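You operate a simulated robot arm through the tools that you are given. There is no shell and no other tool.

You are at the controls of a simulated two-armed robot. One attempt, no reset.

TASK
Spin the white-cap and orange-cap tubes at HIGH, then rack them again.
Fine: opposite wells of the small centrifuge, one full run; back into the teal rack; the lid ends shut.

It is judged by the outcome, as a careful person would: the job done as asked, and still so three seconds after it is handed in. It fails if anything else is knocked over, pushed out of place, dropped, spilled or broken. Lids that push on must go on centred and level and be pressed home; caps that screw on are set level and turned clockwise until they are tight.

THE ROBOT
Two 6-joint arms with fingered hands on one trunk that stands fixed in place. Base frame: the origin is at the foot of the trunk, x ahead of it, y to its left, z up. Units: mm, rad, N and s.
The left shoulder is at [20, 157, 829], the right one opposite. With the tool pointing down near the work surface each hand reaches from about 280 to 820 mm from the base axis, measured 20 degrees to its own side. Payload 4.1 kg a hand.
The tool frame of a hand sits at the grasp point between the pads (the TCP): z along the fingers, y along the line on which they close. The tips reach 33 mm beyond it. The gripper opens to 112 mm; its body begins 39 mm behind the TCP. The gripper is a hand of 4 fingers: y runs from the thumb to the fingers, the wrist lies at [-16, -118, -200] in the tool frame, and closing takes about 1.5 s.
Orientation is that of the tool frame in the base frame, as a unit quaternion [w, x, y, z]. With the fingers straight down and the wrist toward the robot, the tool's x, y and z point along [0, 1, 0], [1, 0, 0] and [0, 0, -1] of the base frame.

THE INTERFACE
- The arms move only by the tool servo_tool. It takes "left_rows", "right_rows" or both (then of equal length, played together; a hand with none holds still); each is text: rows parted by semicolons, each of 7 numbers parted by spaces: the shift along the tool's x, y, z in mm, then the turn, a rotation vector about the tool's x, y, z in rad, then the opening in per cent of the stroke, from 0 (shut) to 100 (fully open). In form: tx ty tz wx wy wz jaw; .... A call has 1 to 20 rows; each row is the pose to reach, as a shift and turn from the pose commanded when the call began, along the tool's axes at that moment. Each row takes 0.2 s and may step no farther than 50 mm and 0.15 rad from the row before; otherwise, or with a gripper value out of range, the whole call is refused. A pose out of reach is approached as far as the arm can. The call stops where the force on the tool passes 40 N (or 10 N more than at its start, if that is more) or the arm is blocked; 0.2 s more then pass. The fingers move at their own pace (about 72 mm/s each) and stop on an object; they squeeze with about 22 N. The grip force told is the motor's: it shows also when the fingers shut on nothing. Time passes only in rows, and 0.2 s behind the last, so rows that repeat a pose let the fingers close. It gives the time, the measured TCP pose, the force on the tool (base axes), the opening and the grip force at its end, in the units of the frame above (readings bear some noise), with the torque about the TCP (base axes, N m) and any sound that the robot's microphone picked up.
- Cameras (640 x 400 px; columns grow to the right, rows downward): "scene" is now at [55.5, 16.2, 1454.4]; the picture's right is [0.16, -0.99, 0.00], its down [-0.61, -0.10, -0.78] and it looks along [0.77, 0.13, -0.62] (base axes); focal length 319 px, centre (320, 200). "left" rides on the left gripper at [-66, -89, -130] in its tool frame; the picture's right is [-0.79, -0.29, 0.54], its down [0.55, -0.71, 0.44] and it looks along [0.26, 0.64, 0.72] (tool axes); focal length 247 px, centre (320, 200). "right" rides on the right gripper at [66, -89, -130] in its tool frame; the picture's right is [-0.79, 0.29, -0.54], its down [-0.55, -0.71, 0.44] and it looks along [-0.26, 0.64, 0.72] (tool axes); focal length 247 px, centre (320, 200). There is no depth. A picture from a camera that has moved, and an enlarged one, comes with that camera's place and axes in the base frame and with its lens.
- grab_frame(camera): a new picture of that camera. It takes no simulated time.
- preshape(shape, hand): the hand has 4 fingers and takes this shape, open, in about a second: jaw (thumb against the fingers, like two jaws); tri (thumb and two fingers); tip (a fingertip pinch); poke (one finger out to press); point (the index stretched); flat (the hand flat); cup (the hand cupped); fist (a fist). The gripper value then closes the fingers along that shape, each until it touches; the sizes above hold for jaw. It gives what a move gives, with no picture.
- aim_head(pan, tilt): turns the head with the scene camera to pan (to the left, within 1.501 rad either way) and tilt (down, from -0.506 to 1.204), counted from straight ahead of the robot. It gives what a move gives.
- zoom(camera, box): a new picture of the part [left, top, right, bottom] of that camera's present view, enlarged. It takes no simulated time.
- finish_job(): hands the job in; it is judged then, once.

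Places have to be worked out from the pictures, the camera data and where the tool is seen. Open the grippers and draw the arms clear of the work before you hand the job in, unless the task says otherwise.

The tools are called after "Call:" by a JSON object that holds its "api" and its "payload". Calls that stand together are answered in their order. servo_tool: Moves the arms, as the interface text tells. Its arguments: {"type":"object","properties":{"left_rows":{"type":"string"},"right_rows":{"type":"string"}},"required":[]} The other tools are called the same way: preshape (shape, hand) gives the hand a shape; aim_head (pan, tilt) turns the head that bears the scene camera; grab_frame (camera) takes a picture; zoom (camera, box) takes an enlarged picture of a part of a camera's view; finish_job () hands the job in.

At the start:

```text
clock: 0.0
left_ee_pos: [421.3, 192.3, 1226.3]
left_ee_rot: [-0.001, 0.685, 0.728, 0.0]
left_ft_force: [-0.3, -0.2, -0.7]
left_torque: [0.0, 0.01, -0.03]
left_finger_gap: 111.4
left_grasp_force: 0.1
left_shape: jaw
right_ee_pos: [446.3, -127.9, 1175.3]
right_ee_rot: [0.0, 0.685, 0.729, 0.001]
right_ft_force: [-0.7, 0.4, -0.4]
right_torque: [0.01, 0.01, -0.02]
right_finger_gap: 111.7
right_grasp_force: 0.2
right_shape: jaw
head pan, tilt (commanded): [0.162, 0.672]
```

scene: 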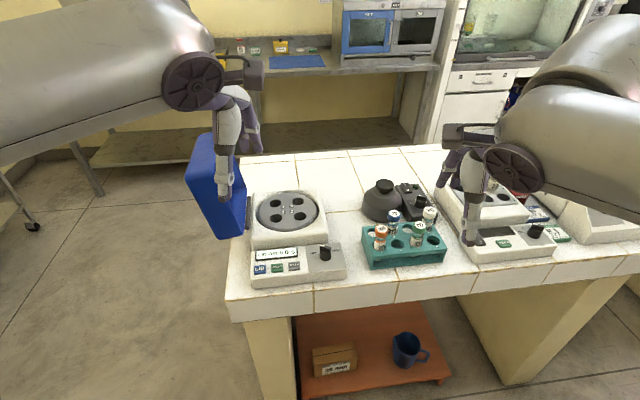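
right: 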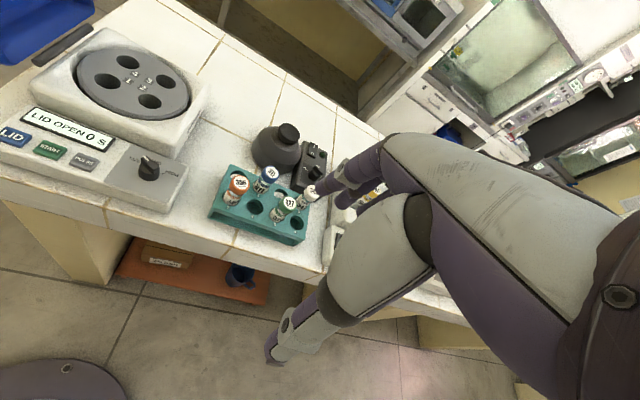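
left: 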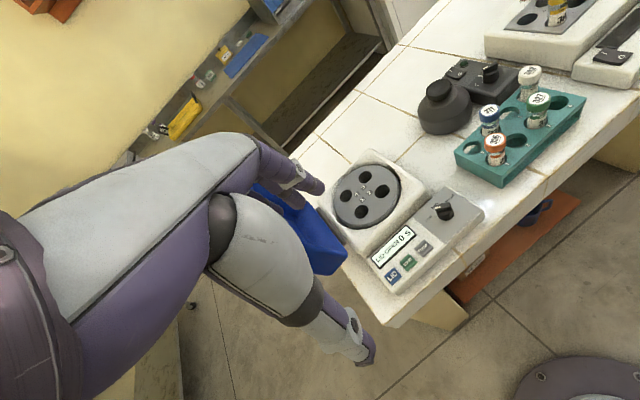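

The first pictures show a small centrifuge on the left with its lid open (the blue lid stands at its left), a teal rack with four tubes to its right, and another machine farther right. I'll enlarge the parts that matter.

Call:
{"api": "zoom", "payload": {"camera": "scene", "box": [180, 130, 360, 300]}}

Call:
{"api": "zoom", "payload": {"camera": "scene", "box": [340, 170, 460, 280]}}

Call:
{"api": "zoom", "payload": {"camera": "right", "box": [0, 0, 340, 280]}}

Call:
{"api": "zoom", "payload": {"camera": "left", "box": [280, 40, 620, 300]}}

```text
2.35 times, centred on (270, 215) of scene
camera zoom: at [55.5, 16.2, 1454.4], right [0.16, -0.99, 0.0], down [-0.61, -0.1, -0.78], along [0.77, 0.13, -0.62], focal length 751 px, centre (438, 165)
```

zoom: 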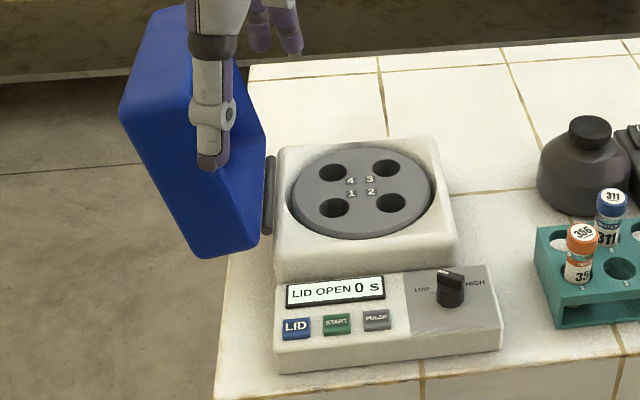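

```text
3.64 times, centred on (400, 225) of scene
camera zoom: at [55.5, 16.2, 1454.4], right [0.16, -0.99, 0.0], down [-0.61, -0.1, -0.78], along [0.77, 0.13, -0.62], focal length 1161 px, centre (29, 109)
```

zoom: 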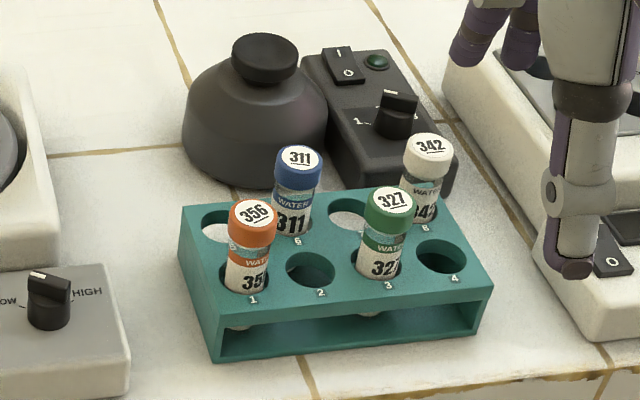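

```text
1.43 times, centred on (170, 140) of right
camera zoom: at [353.2, -68.2, 1306.0], right [0.34, -0.77, 0.54], down [-0.67, -0.6, -0.44], along [0.66, -0.22, -0.72], focal length 353 px, centre (534, 286)
```

zoom: 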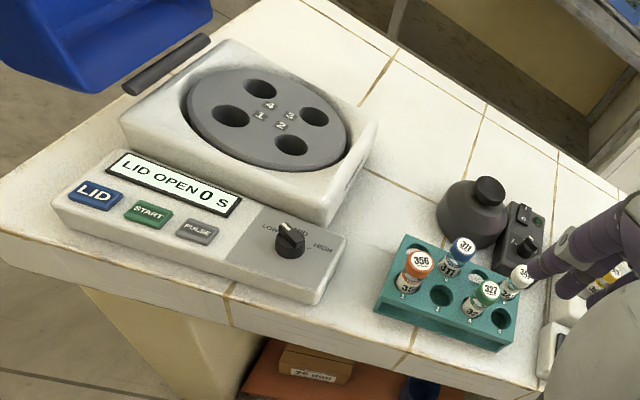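

```text
1.54 times, centred on (450, 170) of left
camera zoom: at [336.3, 120.9, 1356.5], right [-0.24, -0.81, -0.54], down [-0.74, 0.51, -0.44], along [0.63, 0.3, -0.72], focal length 380 px, centre (120, 246)
```

zoom: 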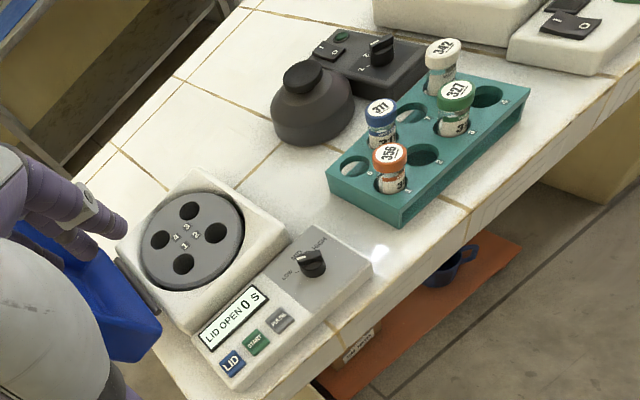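

The rotor centre triangulates to about [652, 196, 925] and the white cap to about [670, -149, 960]. Next I aim the head at the middle of the work and enlarge the knob, its labels and the rack.

Call:
{"api": "aim_head", "payload": {"pan": 0.08, "tilt": 0.72}}

Call:
{"api": "zoom", "payload": {"camera": "right", "box": [90, 130, 200, 220]}}

Call:
{"api": "zoom", "payload": {"camera": "left", "box": [360, 180, 500, 300]}}

Call:
{"api": "grab_frame", "payload": {"camera": "scene"}}

```text
clock: 0.7
left_ee_pos: [422.6, 191.8, 1226.0]
left_ee_rot: [0.0, 0.686, 0.728, 0.0]
left_ft_force: [-0.4, -0.2, -1.6]
left_torque: [-0.01, -0.01, -0.01]
left_finger_gap: 111.6
left_grasp_force: 0.2
left_shape: jaw
right_ee_pos: [446.6, -129.0, 1174.5]
right_ee_rot: [0.0, 0.684, 0.729, 0.0]
right_ft_force: [0.3, -0.3, -0.3]
right_torque: [0.02, 0.02, 0.01]
right_finger_gap: 111.5
right_grasp_force: 0.0
right_shape: jaw
head pan, tilt (commanded): [0.08, 0.721]
```

```text
4.44 times, centred on (145, 175) of right
camera zoom: at [353.3, -68.2, 1305.9], right [0.34, -0.77, 0.54], down [-0.67, -0.6, -0.44], along [0.66, -0.22, -0.72], focal length 1098 px, centre (1098, 311)
```

zoom: 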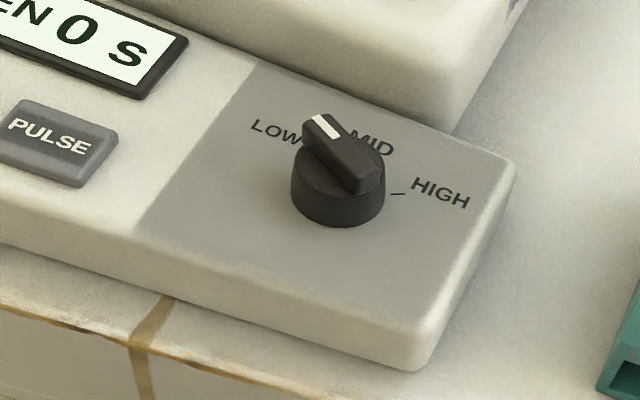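

```text
3.33 times, centred on (430, 240) of left
camera zoom: at [336.3, 120.9, 1356.5], right [-0.24, -0.81, -0.54], down [-0.74, 0.51, -0.44], along [0.63, 0.3, -0.72], focal length 823 px, centre (-47, 67)
```

zoom: 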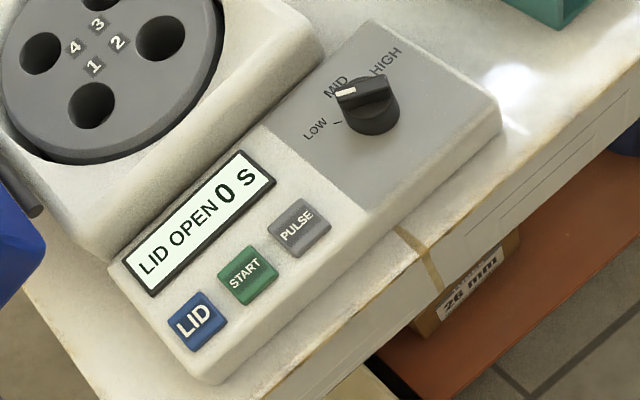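

```text
taken
camera scene: at [54.5, 9.1, 1450.3], right [0.08, -1.0, 0.0], down [-0.66, -0.05, -0.75], along [0.75, 0.06, -0.66], focal length 319 px, centre (320, 200)
```

scene: 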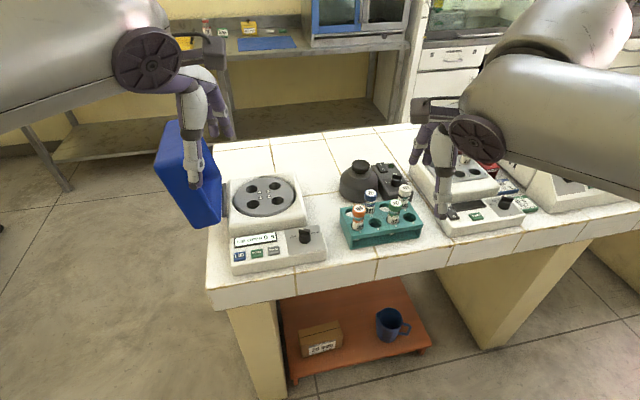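

The knob's pointer sits somewhere between LOW and MID, so it must turn clockwise to HIGH. I draw both arms back and outward in the open air so the cameras can see everything, and try the "tip" shape on the right hand to see its form.

Call:
{"api": "servo_tool", "payload": {"left_rows": "30 -34 0 0 0 0 100; 60 -68 0 0 0 0 100; 90 -102 0 0 0 0 100; 120 -136 0 0 0 0 100; 150 -160 0 0 0 0 100", "right_rows": "-30 -30 0 0 0 0 100; -60 -60 0 0 0 0 100; -90 -90 0 0 0 0 100; -120 -120 0 0 0 0 100; -140 -150 0 0 0 0 100"}}

Call:
{"api": "preshape", "payload": {"shape": "tip", "hand": "right"}}

Call:
{"api": "grab_frame", "payload": {"camera": "scene"}}

Call:
{"api": "grab_frame", "payload": {"camera": "right"}}

Call:
{"api": "grab_frame", "payload": {"camera": "left"}}

```text
clock: 1.9
left_ee_pos: [254.6, 332.7, 1223.4]
left_ee_rot: [-0.001, 0.685, 0.729, -0.001]
left_ft_force: [0.5, 0.0, -0.6]
left_torque: [0.01, 0.02, 0.02]
left_finger_gap: 111.6
left_grasp_force: 0.1
left_shape: jaw
right_ee_pos: [303.4, -280.7, 1173.0]
right_ee_rot: [0.0, 0.685, 0.728, 0.0]
right_ft_force: [0.6, 0.1, -0.5]
right_torque: [0.0, 0.04, 0.02]
right_finger_gap: 111.7
right_grasp_force: 0.1
right_shape: jaw
head pan, tilt (commanded): [0.08, 0.721]
```

```text
clock: 2.8
left_ee_pos: [254.6, 332.7, 1223.4]
left_ee_rot: [0.0, 0.685, 0.729, 0.0]
left_ft_force: [0.2, 0.2, -0.5]
left_torque: [-0.02, 0.02, 0.0]
left_finger_gap: 111.7
left_grasp_force: 0.0
left_shape: jaw
right_ee_pos: [303.4, -279.4, 1173.1]
right_ee_rot: [0.0, 0.684, 0.729, 0.0]
right_ft_force: [0.8, 0.1, -0.2]
right_torque: [-0.01, 0.0, -0.01]
right_finger_gap: 111.5
right_grasp_force: 0.1
right_shape: tip
head pan, tilt (commanded): [0.08, 0.721]
```

```text
taken
camera scene: at [54.5, 9.0, 1450.3], right [0.08, -1.0, 0.0], down [-0.66, -0.05, -0.75], along [0.75, 0.06, -0.66], focal length 319 px, centre (320, 200)
```

scene: 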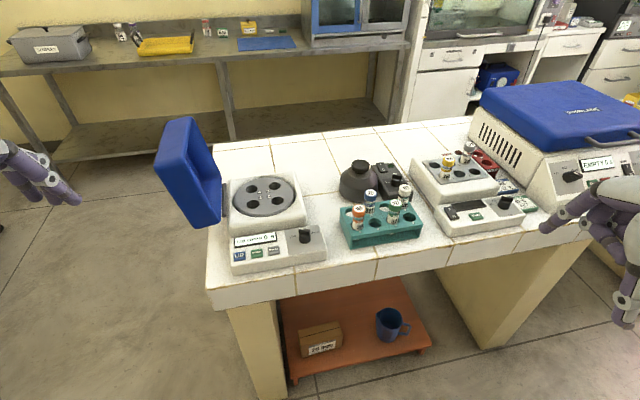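

```text
taken
camera right: at [212.1, -220.4, 1304.3], right [0.34, -0.77, 0.54], down [-0.67, -0.6, -0.44], along [0.66, -0.22, -0.72], focal length 247 px, centre (320, 200)
```

right: 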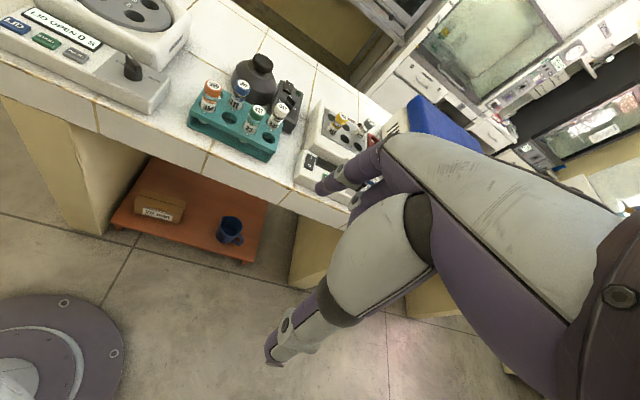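

```text
taken
camera left: at [168.6, 260.8, 1353.8], right [-0.24, -0.81, -0.54], down [-0.74, 0.51, -0.44], along [0.63, 0.3, -0.72], focal length 247 px, centre (320, 200)
```

left: 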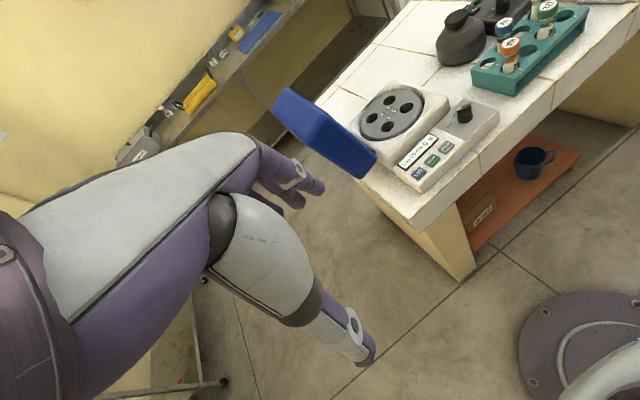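

Now the view is clear: the blue lid stands open on the centrifuge's left side. I enlarge the centrifuge and the rack for measurement.

Call:
{"api": "zoom", "payload": {"camera": "scene", "box": [140, 100, 340, 280]}}

Call:
{"api": "zoom", "payload": {"camera": "scene", "box": [330, 150, 430, 260]}}

Call:
{"api": "zoom", "payload": {"camera": "scene", "box": [220, 210, 340, 285]}}

Call:
{"api": "zoom", "payload": {"camera": "right", "box": [170, 40, 330, 170]}}

Call:
{"api": "zoom", "payload": {"camera": "left", "box": [260, 60, 520, 220]}}

```text
2.22 times, centred on (240, 190) of scene
camera zoom: at [54.5, 9.0, 1450.3], right [0.08, -1.0, 0.0], down [-0.66, -0.05, -0.75], along [0.75, 0.06, -0.66], focal length 709 px, centre (498, 222)
```

zoom: 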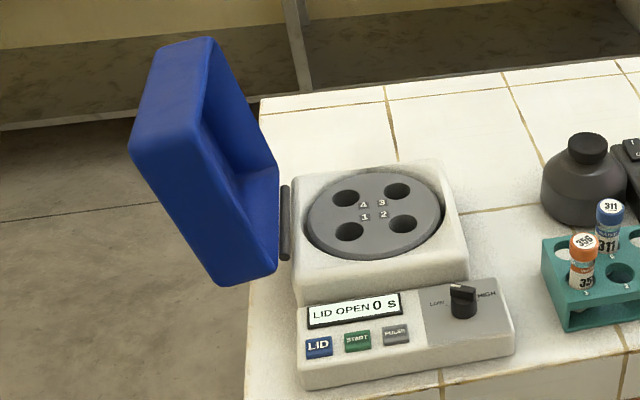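

```text
3.64 times, centred on (380, 205) of scene
camera zoom: at [54.5, 9.0, 1450.3], right [0.08, -1.0, 0.0], down [-0.66, -0.05, -0.75], along [0.75, 0.06, -0.66], focal length 1161 px, centre (102, 182)
```

zoom: 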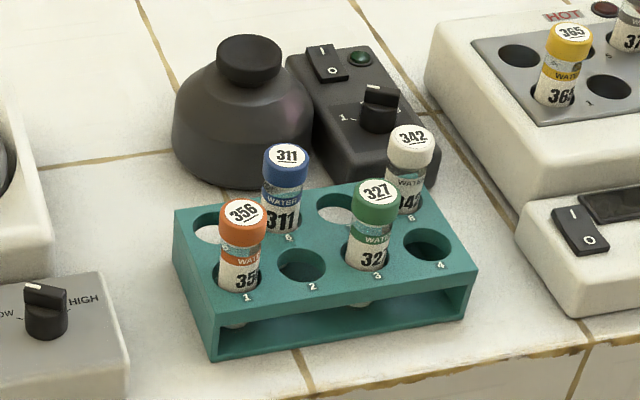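

```text
5.33 times, centred on (280, 248) of scene
camera zoom: at [54.5, 9.0, 1450.3], right [0.08, -1.0, 0.0], down [-0.66, -0.05, -0.75], along [0.75, 0.06, -0.66], focal length 1702 px, centre (533, -53)
```

zoom: 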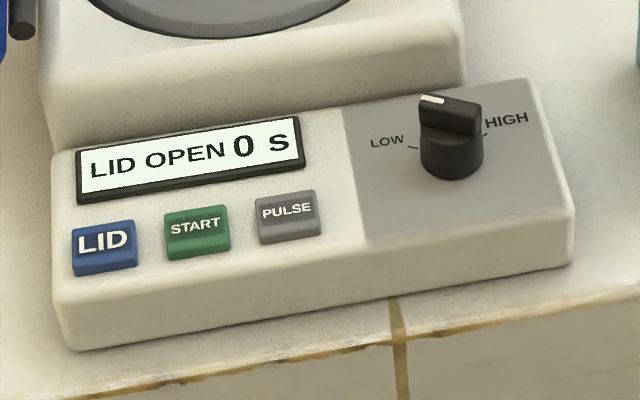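

```text
3.08 times, centred on (250, 105) of right
camera zoom: at [212.1, -220.4, 1304.3], right [0.34, -0.77, 0.54], down [-0.67, -0.6, -0.44], along [0.66, -0.22, -0.72], focal length 760 px, centre (535, 492)
```

zoom: 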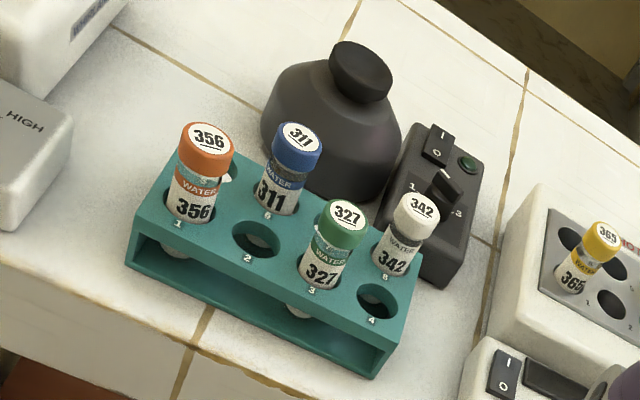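

```text
2.46 times, centred on (390, 140) of left
camera zoom: at [168.6, 260.8, 1353.8], right [-0.24, -0.81, -0.54], down [-0.74, 0.51, -0.44], along [0.63, 0.3, -0.72], focal length 608 px, centre (148, 348)
```

zoom: 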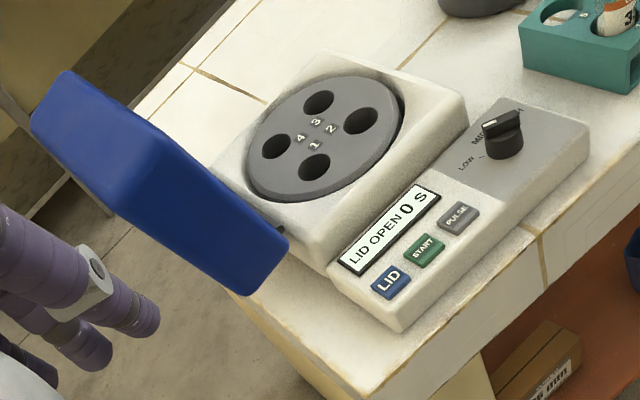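

Triangulation gives: rotor centre (653.5, 198.4, 930) with wells at radius ~42 mm and the machine yawed ~18.5°; orange cap top ≈ (601, -38, 949), white cap top ≈ (690, -153, 948), rack top z≈889, well pitch ≈45 mm. I look at the right hand in its "tip" shape.

Call:
{"api": "aim_head", "payload": {"pan": -0.5, "tilt": 0.6}}

Call:
{"api": "grab_frame", "payload": {"camera": "scene"}}

```text
clock: 3.7
left_ee_pos: [255.0, 333.1, 1223.2]
left_ee_rot: [0.001, 0.685, 0.728, -0.001]
left_ft_force: [-0.7, -0.2, -0.1]
left_torque: [-0.02, 0.04, 0.03]
left_finger_gap: 111.8
left_grasp_force: 0.0
left_shape: jaw
right_ee_pos: [304.6, -280.8, 1173.2]
right_ee_rot: [0.0, 0.685, 0.729, 0.0]
right_ft_force: [-0.5, 0.3, -0.1]
right_torque: [-0.02, 0.01, -0.01]
right_finger_gap: 111.8
right_grasp_force: 0.1
right_shape: tip
head pan, tilt (commanded): [-0.499, 0.6]
```

```text
taken
camera scene: at [48.3, -39.9, 1460.7], right [-0.48, -0.88, 0.0], down [-0.5, 0.27, -0.82], along [0.72, -0.39, -0.57], focal length 319 px, centre (320, 200)
```

scene: 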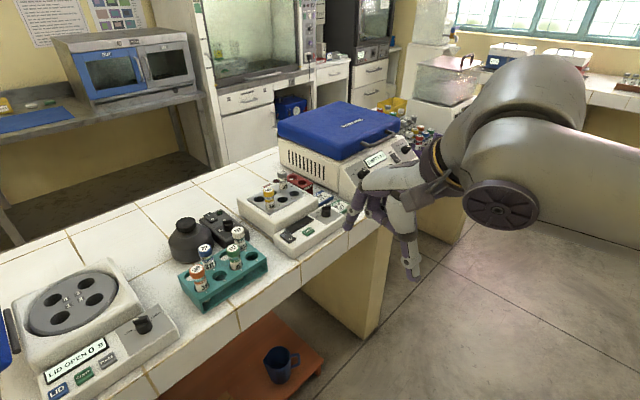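

The right hand is in view; I enlarge it to see which fingers are out.

Call:
{"api": "zoom", "payload": {"camera": "scene", "box": [320, 130, 480, 300]}}

Call:
{"api": "servo_tool", "payload": {"right_rows": "0 0 0 0 0 0 0; 0 0 0 0 0 0 0; 0 0 0 0 0 0 0; 0 0 0 0 0 0 0; 0 0 0 0 0 0 0; 0 0 0 0 0 0 0; 0 0 0 0 0 0 0; 0 0 0 0 0 0 0"}}

Call:
{"api": "zoom", "payload": {"camera": "scene", "box": [320, 130, 480, 300]}}

Call:
{"api": "grab_frame", "payload": {"camera": "right"}}

```text
2.35 times, centred on (400, 215) of scene
camera zoom: at [48.3, -39.9, 1460.7], right [-0.48, -0.88, 0.0], down [-0.5, 0.27, -0.82], along [0.72, -0.39, -0.57], focal length 751 px, centre (132, 165)
```

zoom: 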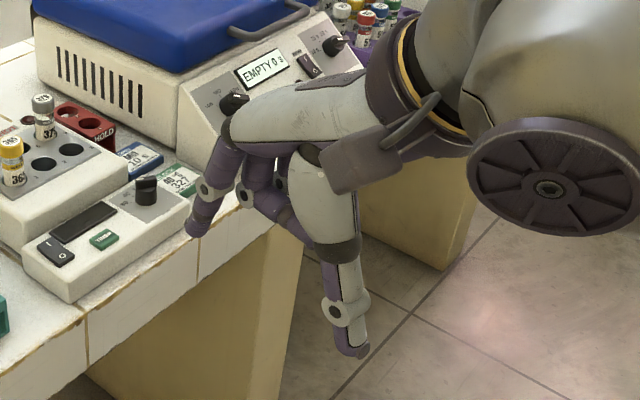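

```text
clock: 5.5
left_ee_pos: [253.3, 333.7, 1223.4]
left_ee_rot: [0.0, 0.685, 0.729, -0.001]
left_ft_force: [0.4, 0.5, 0.0]
left_torque: [0.0, -0.04, 0.0]
left_finger_gap: 111.5
left_grasp_force: 0.0
left_shape: jaw
right_ee_pos: [304.7, -279.8, 1172.4]
right_ee_rot: [0.0, 0.684, 0.729, 0.0]
right_ft_force: [-0.4, 0.1, 0.7]
right_torque: [0.04, 0.03, -0.01]
right_finger_gap: 0.0
right_grasp_force: 22.1
right_shape: tip
head pan, tilt (commanded): [-0.499, 0.6]
```

```text
2.35 times, centred on (400, 215) of scene
camera zoom: at [48.3, -40.0, 1460.7], right [-0.48, -0.88, 0.0], down [-0.5, 0.27, -0.83], along [0.72, -0.4, -0.56], focal length 751 px, centre (132, 165)
```

zoom: 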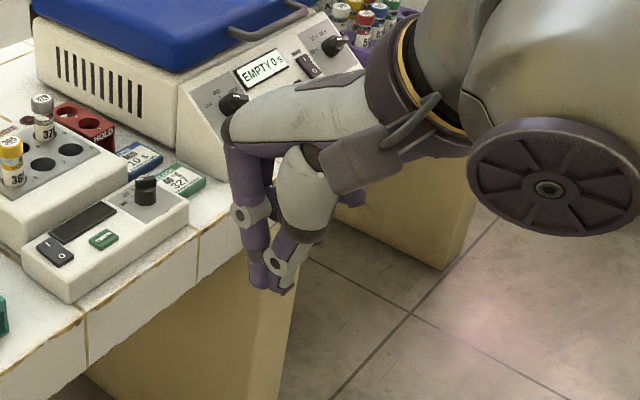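

```text
taken
camera right: at [212.0, -220.5, 1304.3], right [0.34, -0.77, 0.54], down [-0.67, -0.6, -0.44], along [0.66, -0.22, -0.72], focal length 247 px, centre (320, 200)
```

right: 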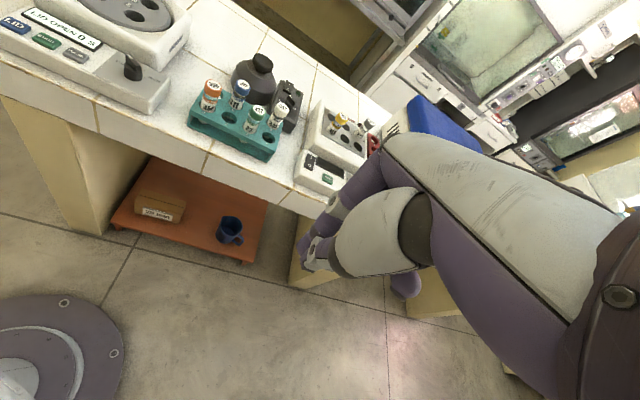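

The tip pinch brings the index and thumb tips together on the tool axis about 33 mm below the TCP, the other fingers staying higher. I try "tri" as well for comparison, since it may hold a tube more firmly.

Call:
{"api": "preshape", "payload": {"shape": "tri", "hand": "right"}}

Call:
{"api": "zoom", "payload": {"camera": "right", "box": [220, 160, 460, 380]}}

Call:
{"api": "servo_tool", "payload": {"right_rows": "0 0 0 0 0 0 25; 0 0 0 0 0 0 25; 0 0 0 0 0 0 25; 0 0 0 0 0 0 25; 0 0 0 0 0 0 25; 0 0 0 0 0 0 25"}}

Call:
{"api": "zoom", "payload": {"camera": "scene", "box": [320, 130, 480, 300]}}

Call:
{"api": "zoom", "payload": {"camera": "right", "box": [220, 160, 460, 380]}}

```text
clock: 6.4
left_ee_pos: [252.4, 333.2, 1224.4]
left_ee_rot: [0.0, 0.685, 0.728, -0.001]
left_ft_force: [0.9, 0.1, 0.0]
left_torque: [-0.03, -0.01, -0.01]
left_finger_gap: 111.6
left_grasp_force: 0.0
left_shape: jaw
right_ee_pos: [304.4, -279.8, 1173.4]
right_ee_rot: [0.0, 0.685, 0.729, -0.001]
right_ft_force: [0.9, 0.1, -0.5]
right_torque: [0.02, -0.01, 0.0]
right_finger_gap: 111.4
right_grasp_force: 0.0
right_shape: tri
head pan, tilt (commanded): [-0.499, 0.6]
```

```text
1.82 times, centred on (340, 270) of right
camera zoom: at [212.0, -220.5, 1304.3], right [0.34, -0.77, 0.54], down [-0.67, -0.6, -0.44], along [0.66, -0.22, -0.72], focal length 449 px, centre (284, 73)
```

zoom: 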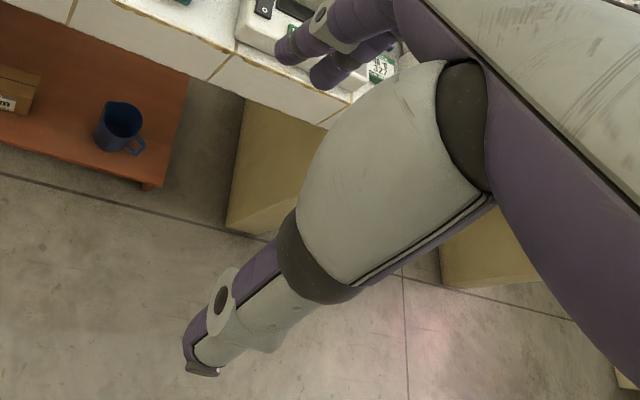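

```text
clock: 7.8
left_ee_pos: [253.6, 333.0, 1224.0]
left_ee_rot: [0.0, 0.685, 0.728, 0.0]
left_ft_force: [-0.8, 0.1, 0.0]
left_torque: [0.0, -0.01, -0.03]
left_finger_gap: 111.8
left_grasp_force: 0.1
left_shape: jaw
right_ee_pos: [304.3, -280.8, 1173.1]
right_ee_rot: [0.0, 0.685, 0.729, 0.001]
right_ft_force: [0.4, 0.2, -0.2]
right_torque: [-0.01, -0.01, 0.02]
right_finger_gap: 28.4
right_grasp_force: 0.1
right_shape: tri
head pan, tilt (commanded): [-0.499, 0.6]
```

```text
2.35 times, centred on (400, 215) of scene
camera zoom: at [48.3, -40.0, 1460.7], right [-0.48, -0.88, 0.0], down [-0.5, 0.27, -0.83], along [0.72, -0.4, -0.56], focal length 751 px, centre (132, 165)
```

zoom: 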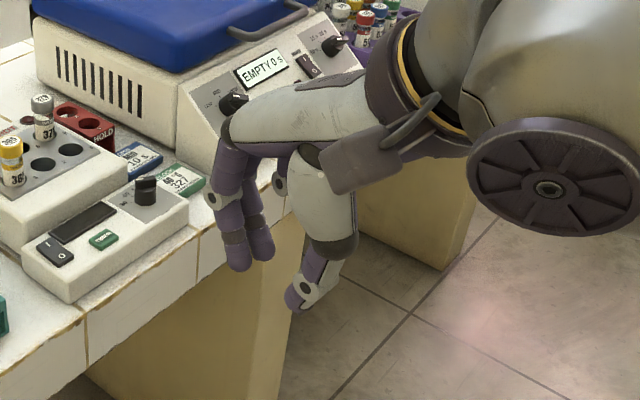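

```text
1.82 times, centred on (340, 270) of right
camera zoom: at [212.0, -220.5, 1304.3], right [0.34, -0.77, 0.54], down [-0.67, -0.6, -0.44], along [0.66, -0.22, -0.72], focal length 449 px, centre (284, 73)
```

zoom: 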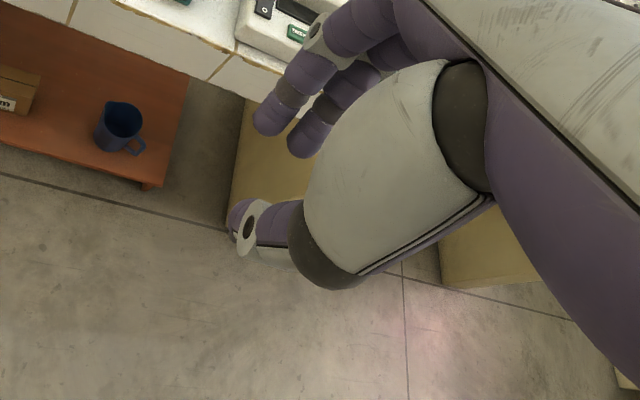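

"Tri" puts the thumb against two fingers centred on the tool axis, which suits the tubes and the knob (opening % × 1.12 ≈ gap in mm). I set "tri" on the left hand too and bring it over the knob, judged at about [542, 83, 926], for a close look with its camera.

Call:
{"api": "preshape", "payload": {"shape": "tri", "hand": "left"}}

Call:
{"api": "servo_tool", "payload": {"left_rows": "-45 -2.8 0 0 0 0 60; -90 -5.5 0 0 0 0 60; -135 -8.3 0 0 0 0 60; -180 -11 0 0 0 0 60; -225 -13.8 0 0 0 0 60; -249.5 -15.3 0 0 0 0 60; -251.8 22.8 23.4 0 0 0 60; -254.2 60.8 46.9 0 0 0 60; -256.5 98.9 70.3 0 0 0 60; -258.8 137 93.7 0 0 0 60; -261.1 175 117.1 0 0 0 60; -263.5 213.1 140.6 0 0 0 60; -265.8 251.2 164 0 0 0 60"}}

Call:
{"api": "aim_head", "payload": {"pan": 0.1, "tilt": 0.75}}

Call:
{"api": "grab_frame", "payload": {"camera": "left"}}

Call:
{"api": "grab_frame", "payload": {"camera": "scene"}}

```text
clock: 8.7
left_ee_pos: [254.1, 332.9, 1223.1]
left_ee_rot: [0.001, 0.685, 0.729, 0.0]
left_ft_force: [-0.6, 0.1, 0.3]
left_torque: [-0.02, -0.01, -0.01]
left_finger_gap: 111.8
left_grasp_force: 0.0
left_shape: tri
right_ee_pos: [305.0, -282.0, 1173.7]
right_ee_rot: [0.0, 0.685, 0.729, 0.0]
right_ft_force: [-0.4, 0.5, -0.4]
right_torque: [0.03, -0.01, -0.02]
right_finger_gap: 28.4
right_grasp_force: 0.0
right_shape: tri
head pan, tilt (commanded): [-0.499, 0.6]
```

```text
clock: 11.5
left_ee_pos: [518.9, 83.6, 1061.8]
left_ee_rot: [0.001, 0.685, 0.729, 0.0]
left_ft_force: [-0.6, -0.6, 0.9]
left_torque: [0.0, -0.06, 0.01]
left_finger_gap: 67.6
left_grasp_force: 0.2
left_shape: tri
right_ee_pos: [304.2, -280.8, 1173.2]
right_ee_rot: [0.0, 0.684, 0.729, 0.0]
right_ft_force: [0.3, 0.5, -0.1]
right_torque: [-0.01, -0.01, 0.0]
right_finger_gap: 28.3
right_grasp_force: 0.1
right_shape: tri
head pan, tilt (commanded): [-0.499, 0.6]
```

```text
clock: 12.5
left_ee_pos: [518.3, 84.7, 1059.2]
left_ee_rot: [-0.001, 0.685, 0.729, 0.0]
left_ft_force: [-0.8, -0.9, 0.3]
left_torque: [0.03, 0.01, 0.01]
left_finger_gap: 67.3
left_grasp_force: 0.0
left_shape: tri
right_ee_pos: [304.3, -281.8, 1173.0]
right_ee_rot: [0.0, 0.684, 0.729, 0.001]
right_ft_force: [-0.8, -0.3, 0.2]
right_torque: [-0.01, -0.02, 0.02]
right_finger_gap: 28.4
right_grasp_force: 0.1
right_shape: tri
head pan, tilt (commanded): [0.099, 0.75]
```

```text
taken
camera left: at [432.8, 12.1, 1190.7], right [-0.24, -0.81, -0.54], down [-0.74, 0.51, -0.44], along [0.63, 0.3, -0.72], focal length 247 px, centre (320, 200)
```

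left: 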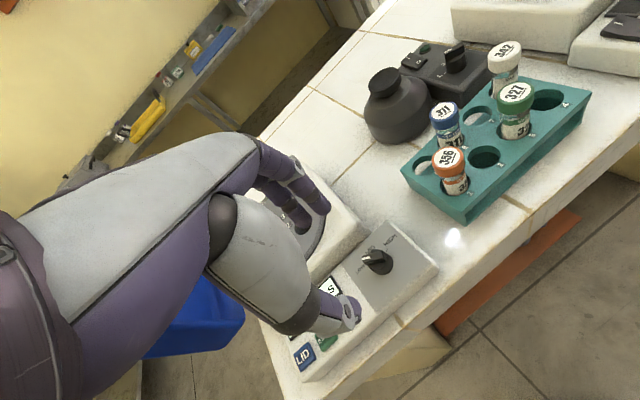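

```text
taken
camera scene: at [53.2, 10.5, 1447.9], right [0.1, -1.0, 0.0], down [-0.68, -0.07, -0.73], along [0.73, 0.07, -0.68], focal length 319 px, centre (320, 200)
```

scene: 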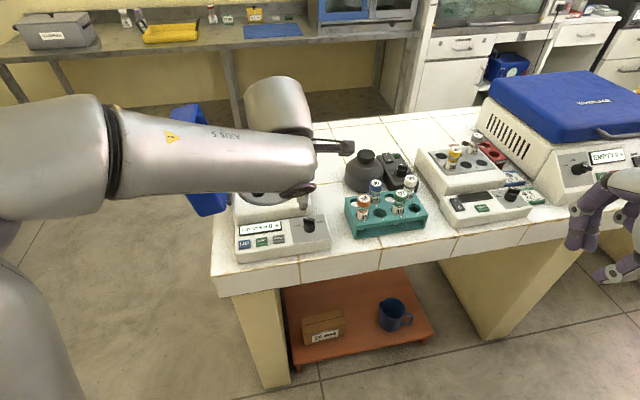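

The left hand hovers near the knob with the arm blocking only part of the scene view. I enlarge the knob in the left camera to fix its place and pointer direction.

Call:
{"api": "zoom", "payload": {"camera": "left", "box": [320, 200, 450, 300]}}

Call:
{"api": "zoom", "payload": {"camera": "scene", "box": [230, 190, 340, 270]}}

```text
4.00 times, centred on (385, 250) of left
camera zoom: at [432.8, 12.1, 1190.7], right [-0.24, -0.81, -0.54], down [-0.74, 0.51, -0.44], along [0.63, 0.3, -0.72], focal length 988 px, centre (60, 0)
```

zoom: 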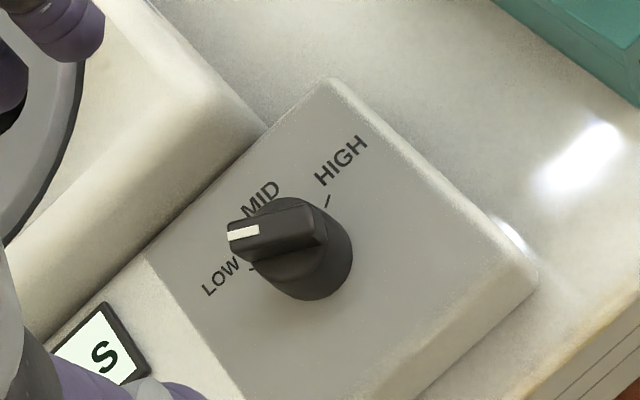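

```text
5.00 times, centred on (285, 230) of scene
camera zoom: at [53.2, 10.5, 1447.9], right [0.1, -1.0, 0.0], down [-0.68, -0.07, -0.73], along [0.73, 0.07, -0.68], focal length 1596 px, centre (495, 50)
```

zoom: 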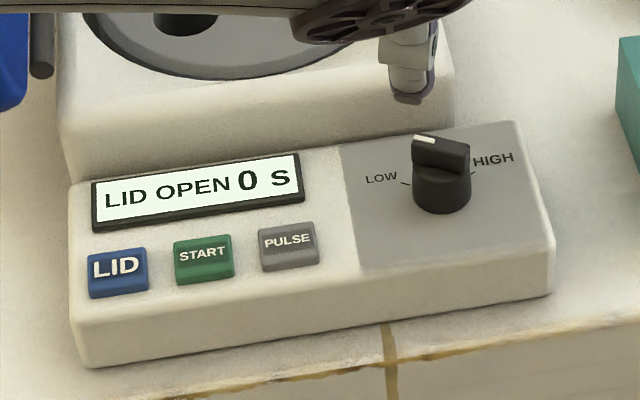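

The pointer is on LOW (about 72–75° left of forward in base axes), HIGH is about -43°, so it needs a clockwise turn of about 118°. Knob centre ≈ (544.5, 82). I move over it and turn the hand so that the thumb and fingers lie along the pointer, still high up, to check the arm can do it.

Call:
{"api": "servo_tool", "payload": {"left_rows": "-4 26 0 0 0 -0.15 60; -4 26 0 0 0 -0.3 60; -4 26 0 0 0 -0.45 60; -4 26 0 0 0 -0.6 60; -4 26 0 0 0 -0.75 60; -4 26 0 0 0 -0.9 60; -4 26 0 0 0 -1.05 60; -4 26 0 0 0 -1.2 60"}}

Call:
{"api": "grab_frame", "payload": {"camera": "left"}}

Call:
{"api": "grab_frame", "payload": {"camera": "scene"}}

```text
clock: 14.3
left_ee_pos: [546.5, 80.8, 1061.5]
left_ee_rot: [0.0, 0.153, 0.988, 0.0]
left_ft_force: [-0.2, 0.1, -0.4]
left_torque: [-0.03, -0.01, 0.02]
left_finger_gap: 67.7
left_grasp_force: 0.0
left_shape: tri
right_ee_pos: [304.5, -280.1, 1173.4]
right_ee_rot: [0.001, 0.685, 0.729, 0.0]
right_ft_force: [0.1, 0.3, -0.6]
right_torque: [0.0, -0.02, 0.0]
right_finger_gap: 28.5
right_grasp_force: 0.0
right_shape: tri
head pan, tilt (commanded): [0.099, 0.75]
```

```text
taken
camera left: at [581.3, -25.3, 1193.3], right [0.67, -0.51, -0.54], down [-0.74, -0.51, -0.44], along [-0.05, 0.69, -0.72], focal length 247 px, centre (320, 200)
```

left: 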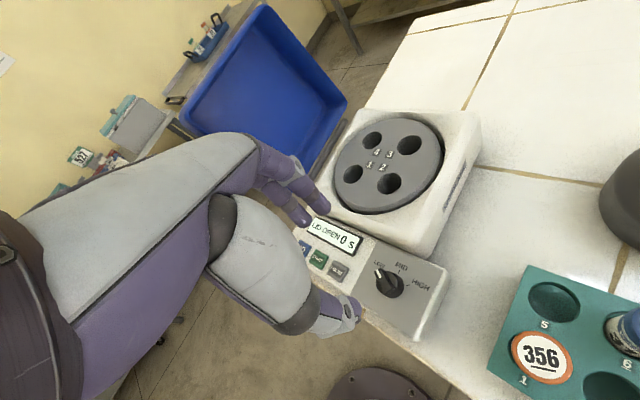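

```text
taken
camera scene: at [52.9, 10.7, 1447.9], right [0.1, -0.99, 0.0], down [-0.68, -0.07, -0.73], along [0.73, 0.07, -0.68], focal length 319 px, centre (320, 200)
```

scene: 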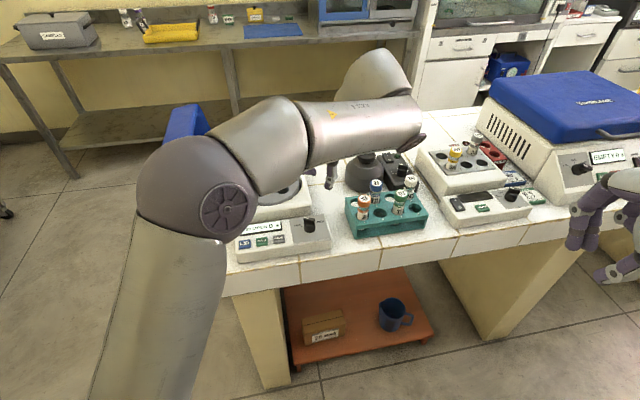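

The hand reached yaw 72.4° with no trouble. I enlarge the knob again from this new side to cross-check its place.

Call:
{"api": "zoom", "payload": {"camera": "left", "box": [300, 200, 460, 330]}}

```text
3.08 times, centred on (380, 265) of left
camera zoom: at [581.3, -25.3, 1193.3], right [0.67, -0.51, -0.54], down [-0.74, -0.51, -0.44], along [-0.05, 0.69, -0.72], focal length 760 px, centre (135, 0)
```

zoom: 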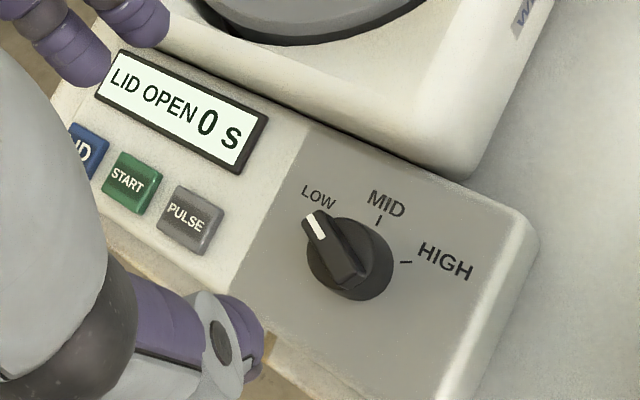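

Three views agree on the knob centre within a few mm (≈546, 80.5), and the panel lies near z 896. I close to a 50 mm gap and descend around the knob, in two stages.

Call:
{"api": "servo_tool", "payload": {"left_rows": "0 0 20 0 0 0 45; 0 0 40 0 0 0 45; 0 0 60 0 0 0 45; 0 0 80 0 0 0 45; 0 0 95 0 0 0 45"}}

Call:
{"api": "grab_frame", "payload": {"camera": "left"}}

Call:
{"api": "zoom", "payload": {"camera": "scene", "box": [220, 140, 380, 270]}}

```text
clock: 15.5
left_ee_pos: [546.8, 80.7, 966.3]
left_ee_rot: [0.0, 0.154, 0.988, 0.0]
left_ft_force: [-0.5, -0.5, 0.4]
left_torque: [0.01, -0.02, 0.0]
left_finger_gap: 51.1
left_grasp_force: 0.1
left_shape: tri
right_ee_pos: [304.9, -280.1, 1173.5]
right_ee_rot: [0.0, 0.685, 0.729, 0.0]
right_ft_force: [0.1, -0.2, 0.6]
right_torque: [0.01, -0.03, 0.01]
right_finger_gap: 28.3
right_grasp_force: 0.0
right_shape: tri
head pan, tilt (commanded): [0.099, 0.75]
```

```text
taken
camera left: at [581.6, -25.4, 1097.4], right [0.67, -0.51, -0.54], down [-0.74, -0.51, -0.44], along [-0.05, 0.69, -0.72], focal length 247 px, centre (320, 200)
```

left: 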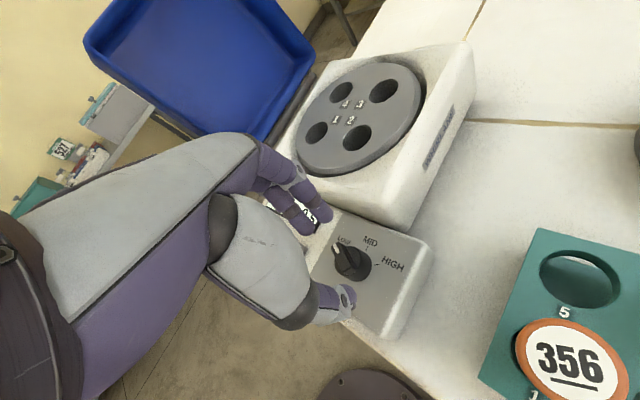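

```text
3.08 times, centred on (300, 205) of scene
camera zoom: at [53.1, 10.5, 1447.9], right [0.1, -1.0, 0.0], down [-0.68, -0.07, -0.73], along [0.73, 0.07, -0.68], focal length 982 px, centre (382, 185)
```

zoom: 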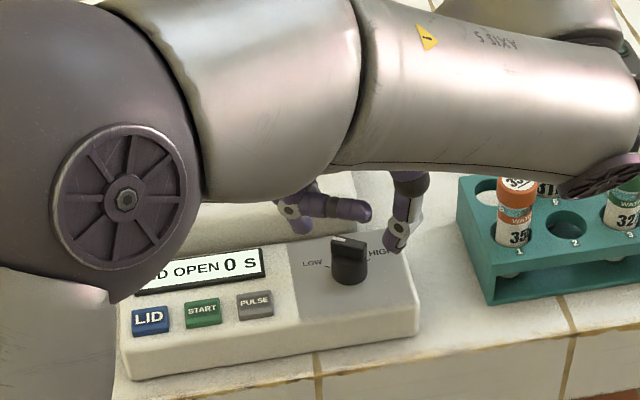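

The hand straddles the knob. I zoom the left camera to check how centred the fingers are before going lower.

Call:
{"api": "zoom", "payload": {"camera": "left", "box": [270, 180, 430, 320]}}

```text
2.86 times, centred on (350, 250) of left
camera zoom: at [581.6, -25.4, 1097.4], right [0.67, -0.51, -0.54], down [-0.74, -0.51, -0.44], along [-0.05, 0.69, -0.72], focal length 706 px, centre (234, 57)
```

zoom: 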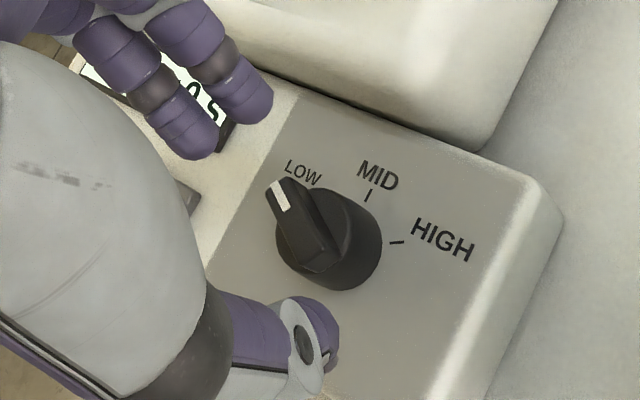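

The knob's base centre comes out at (546.3, 80.8), right under the TCP. I go down 32 mm so the tips stand a few mm above the panel.

Call:
{"api": "servo_tool", "payload": {"left_rows": "0 0 12 0 0 0 45; 0 0 22 0 0 0 45; 0 0 30 0 0 0 45; 0 0 32 0 0 0 45"}}

Call:
{"api": "zoom", "payload": {"camera": "left", "box": [270, 180, 430, 320]}}

Call:
{"api": "zoom", "payload": {"camera": "scene", "box": [260, 180, 360, 270]}}

```text
clock: 16.5
left_ee_pos: [546.7, 81.5, 936.0]
left_ee_rot: [0.0, 0.154, 0.988, 0.0]
left_ft_force: [0.4, 0.4, 0.1]
left_torque: [0.0, -0.01, -0.01]
left_finger_gap: 50.9
left_grasp_force: 0.0
left_shape: tri
right_ee_pos: [304.4, -279.7, 1173.4]
right_ee_rot: [0.0, 0.685, 0.729, 0.0]
right_ft_force: [0.1, -0.2, 0.1]
right_torque: [0.01, 0.02, -0.02]
right_finger_gap: 28.3
right_grasp_force: 0.0
right_shape: tri
head pan, tilt (commanded): [0.099, 0.75]
```

```text
2.86 times, centred on (350, 250) of left
camera zoom: at [580.9, -24.6, 1065.7], right [0.67, -0.51, -0.54], down [-0.74, -0.51, -0.44], along [-0.05, 0.69, -0.72], focal length 706 px, centre (234, 57)
```

zoom: 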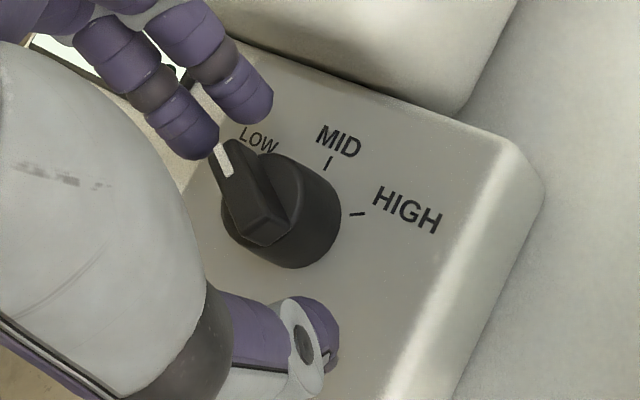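

```text
4.44 times, centred on (310, 225) of scene
camera zoom: at [53.1, 10.5, 1447.9], right [0.1, -1.0, 0.0], down [-0.68, -0.07, -0.73], along [0.73, 0.07, -0.68], focal length 1419 px, centre (364, 89)
```

zoom: 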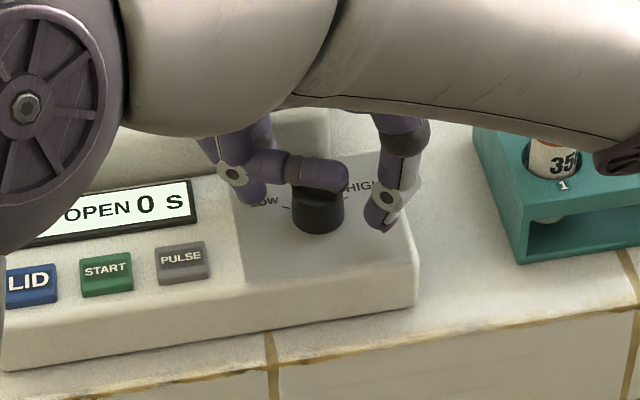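

The thumb is on the right and the two fingers on the left of the knob, tips just above the panel; the finger in front in the scene view is a curled idle one. I close on the knob.

Call:
{"api": "servo_tool", "payload": {"left_rows": "0 0 0 0 0 0 20; 0 0 0 0 0 0 10; 0 0 0 0 0 0 0; 0 0 0 0 0 0 0; 0 0 0 0 0 0 0"}}

Call:
{"api": "zoom", "payload": {"camera": "left", "box": [270, 180, 430, 320]}}

Call:
{"api": "zoom", "payload": {"camera": "scene", "box": [260, 180, 360, 270]}}

```text
clock: 17.7
left_ee_pos: [546.3, 82.3, 936.2]
left_ee_rot: [0.001, 0.154, 0.988, 0.0]
left_ft_force: [-1.6, 0.8, -2.7]
left_torque: [0.02, 0.0, 0.0]
left_finger_gap: 17.9
left_grasp_force: 22.0
left_shape: tri
right_ee_pos: [303.8, -281.4, 1173.6]
right_ee_rot: [0.0, 0.685, 0.729, -0.001]
right_ft_force: [-1.3, 0.8, -0.7]
right_torque: [0.0, 0.0, 0.0]
right_finger_gap: 28.0
right_grasp_force: 0.0
right_shape: tri
head pan, tilt (commanded): [0.099, 0.75]
```

```text
2.86 times, centred on (350, 250) of left
camera zoom: at [580.9, -24.6, 1065.5], right [0.67, -0.51, -0.54], down [-0.74, -0.51, -0.44], along [-0.05, 0.69, -0.72], focal length 706 px, centre (234, 57)
```

zoom: 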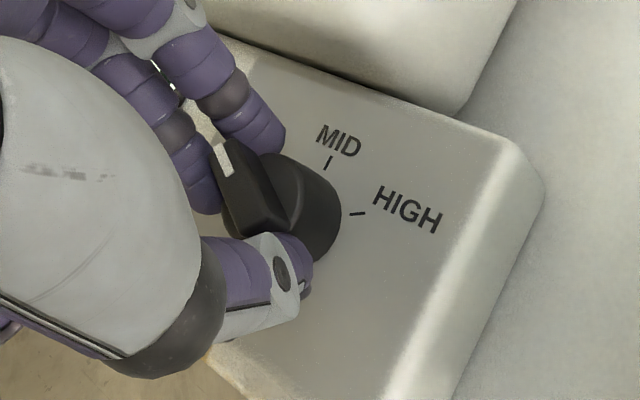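

```text
4.44 times, centred on (310, 225) of scene
camera zoom: at [53.2, 10.6, 1447.9], right [0.1, -1.0, 0.0], down [-0.68, -0.07, -0.73], along [0.73, 0.07, -0.68], focal length 1419 px, centre (364, 89)
```

zoom: 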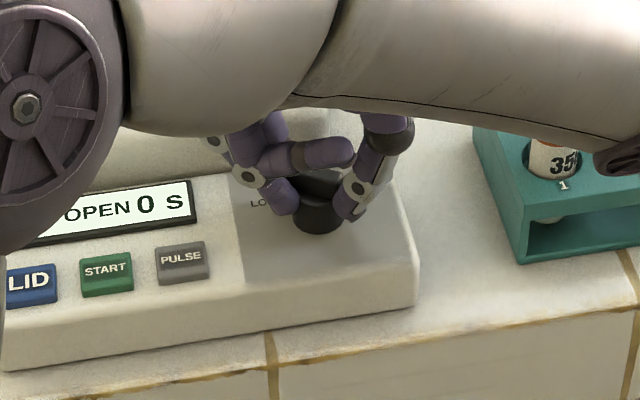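

The fingers hold the knob (gap 18 mm, 22 N). I turn 60° clockwise first and look.

Call:
{"api": "servo_tool", "payload": {"left_rows": "0 0 0 0 0 0.1 0; 0 0 0 0 0 0.2 0; 0 0 0 0 0 0.3 0; 0 0 0 0 0 0.4 0; 0 0 0 0 0 0.5 0; 0 0 0 0 0 0.6 0; 0 0 0 0 0 0.7 0; 0 0 0 0 0 0.8 0; 0 0 0 0 0 0.9 0; 0 0 0 0 0 1.0 0"}}

Call:
{"api": "zoom", "payload": {"camera": "left", "box": [270, 160, 430, 300]}}

Call:
{"api": "zoom", "payload": {"camera": "scene", "box": [250, 180, 350, 270]}}

```text
clock: 19.9
left_ee_pos: [546.5, 81.4, 936.1]
left_ee_rot: [-0.001, 0.609, 0.793, 0.001]
left_ft_force: [1.9, 16.7, -5.4]
left_torque: [0.44, -0.1, 0.01]
left_finger_gap: 17.6
left_grasp_force: 22.1
left_shape: tri
right_ee_pos: [304.5, -280.6, 1172.6]
right_ee_rot: [0.0, 0.684, 0.729, 0.0]
right_ft_force: [-0.1, -0.1, 0.4]
right_torque: [-0.01, 0.03, 0.0]
right_finger_gap: 28.4
right_grasp_force: 0.0
right_shape: tri
head pan, tilt (commanded): [0.099, 0.75]
```

```text
2.86 times, centred on (350, 230) of left
camera zoom: at [476.8, -6.5, 1065.5], right [-0.07, -0.84, -0.54], down [-0.83, 0.35, -0.44], along [0.55, 0.42, -0.72], focal length 706 px, centre (234, 114)
```

zoom: 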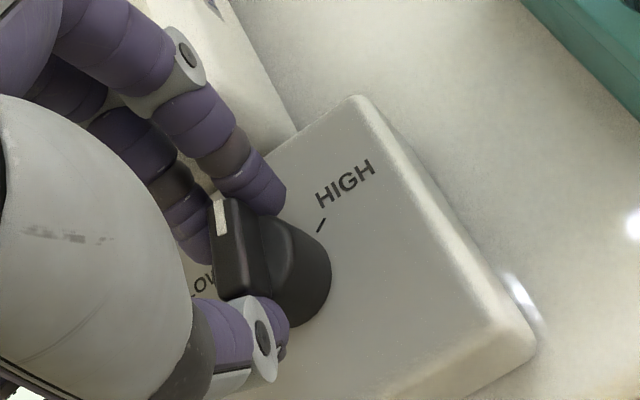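

```text
4.44 times, centred on (300, 225) of scene
camera zoom: at [53.4, 11.0, 1447.8], right [0.1, -0.99, 0.0], down [-0.68, -0.07, -0.73], along [0.73, 0.07, -0.68], focal length 1419 px, centre (409, 89)
```

zoom: 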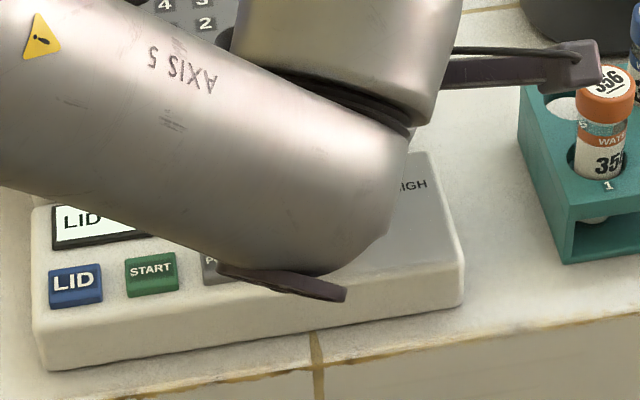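

The knob turns with the hand, but there is a 17 N sideways force, so my turning axis is a little off the knob's. I shift 3 mm to the left (base +y) to relieve it, then read the force.

Call:
{"api": "servo_tool", "payload": {"left_rows": "1.5 0.4 0 0 0 0 0; 2.9 0.8 0 0 0 0 0; 2.9 0.8 0 0 0 0 0"}}

```text
clock: 20.7
left_ee_pos: [546.6, 82.5, 935.9]
left_ee_rot: [0.001, 0.61, 0.793, -0.001]
left_ft_force: [3.0, 4.2, -6.6]
left_torque: [0.13, -0.11, 0.03]
left_finger_gap: 17.6
left_grasp_force: 22.1
left_shape: tri
right_ee_pos: [304.6, -280.5, 1172.5]
right_ee_rot: [0.0, 0.684, 0.729, 0.0]
right_ft_force: [-0.1, 0.5, 0.8]
right_torque: [-0.03, -0.02, 0.02]
right_finger_gap: 28.3
right_grasp_force: 0.0
right_shape: tri
head pan, tilt (commanded): [0.099, 0.75]
```

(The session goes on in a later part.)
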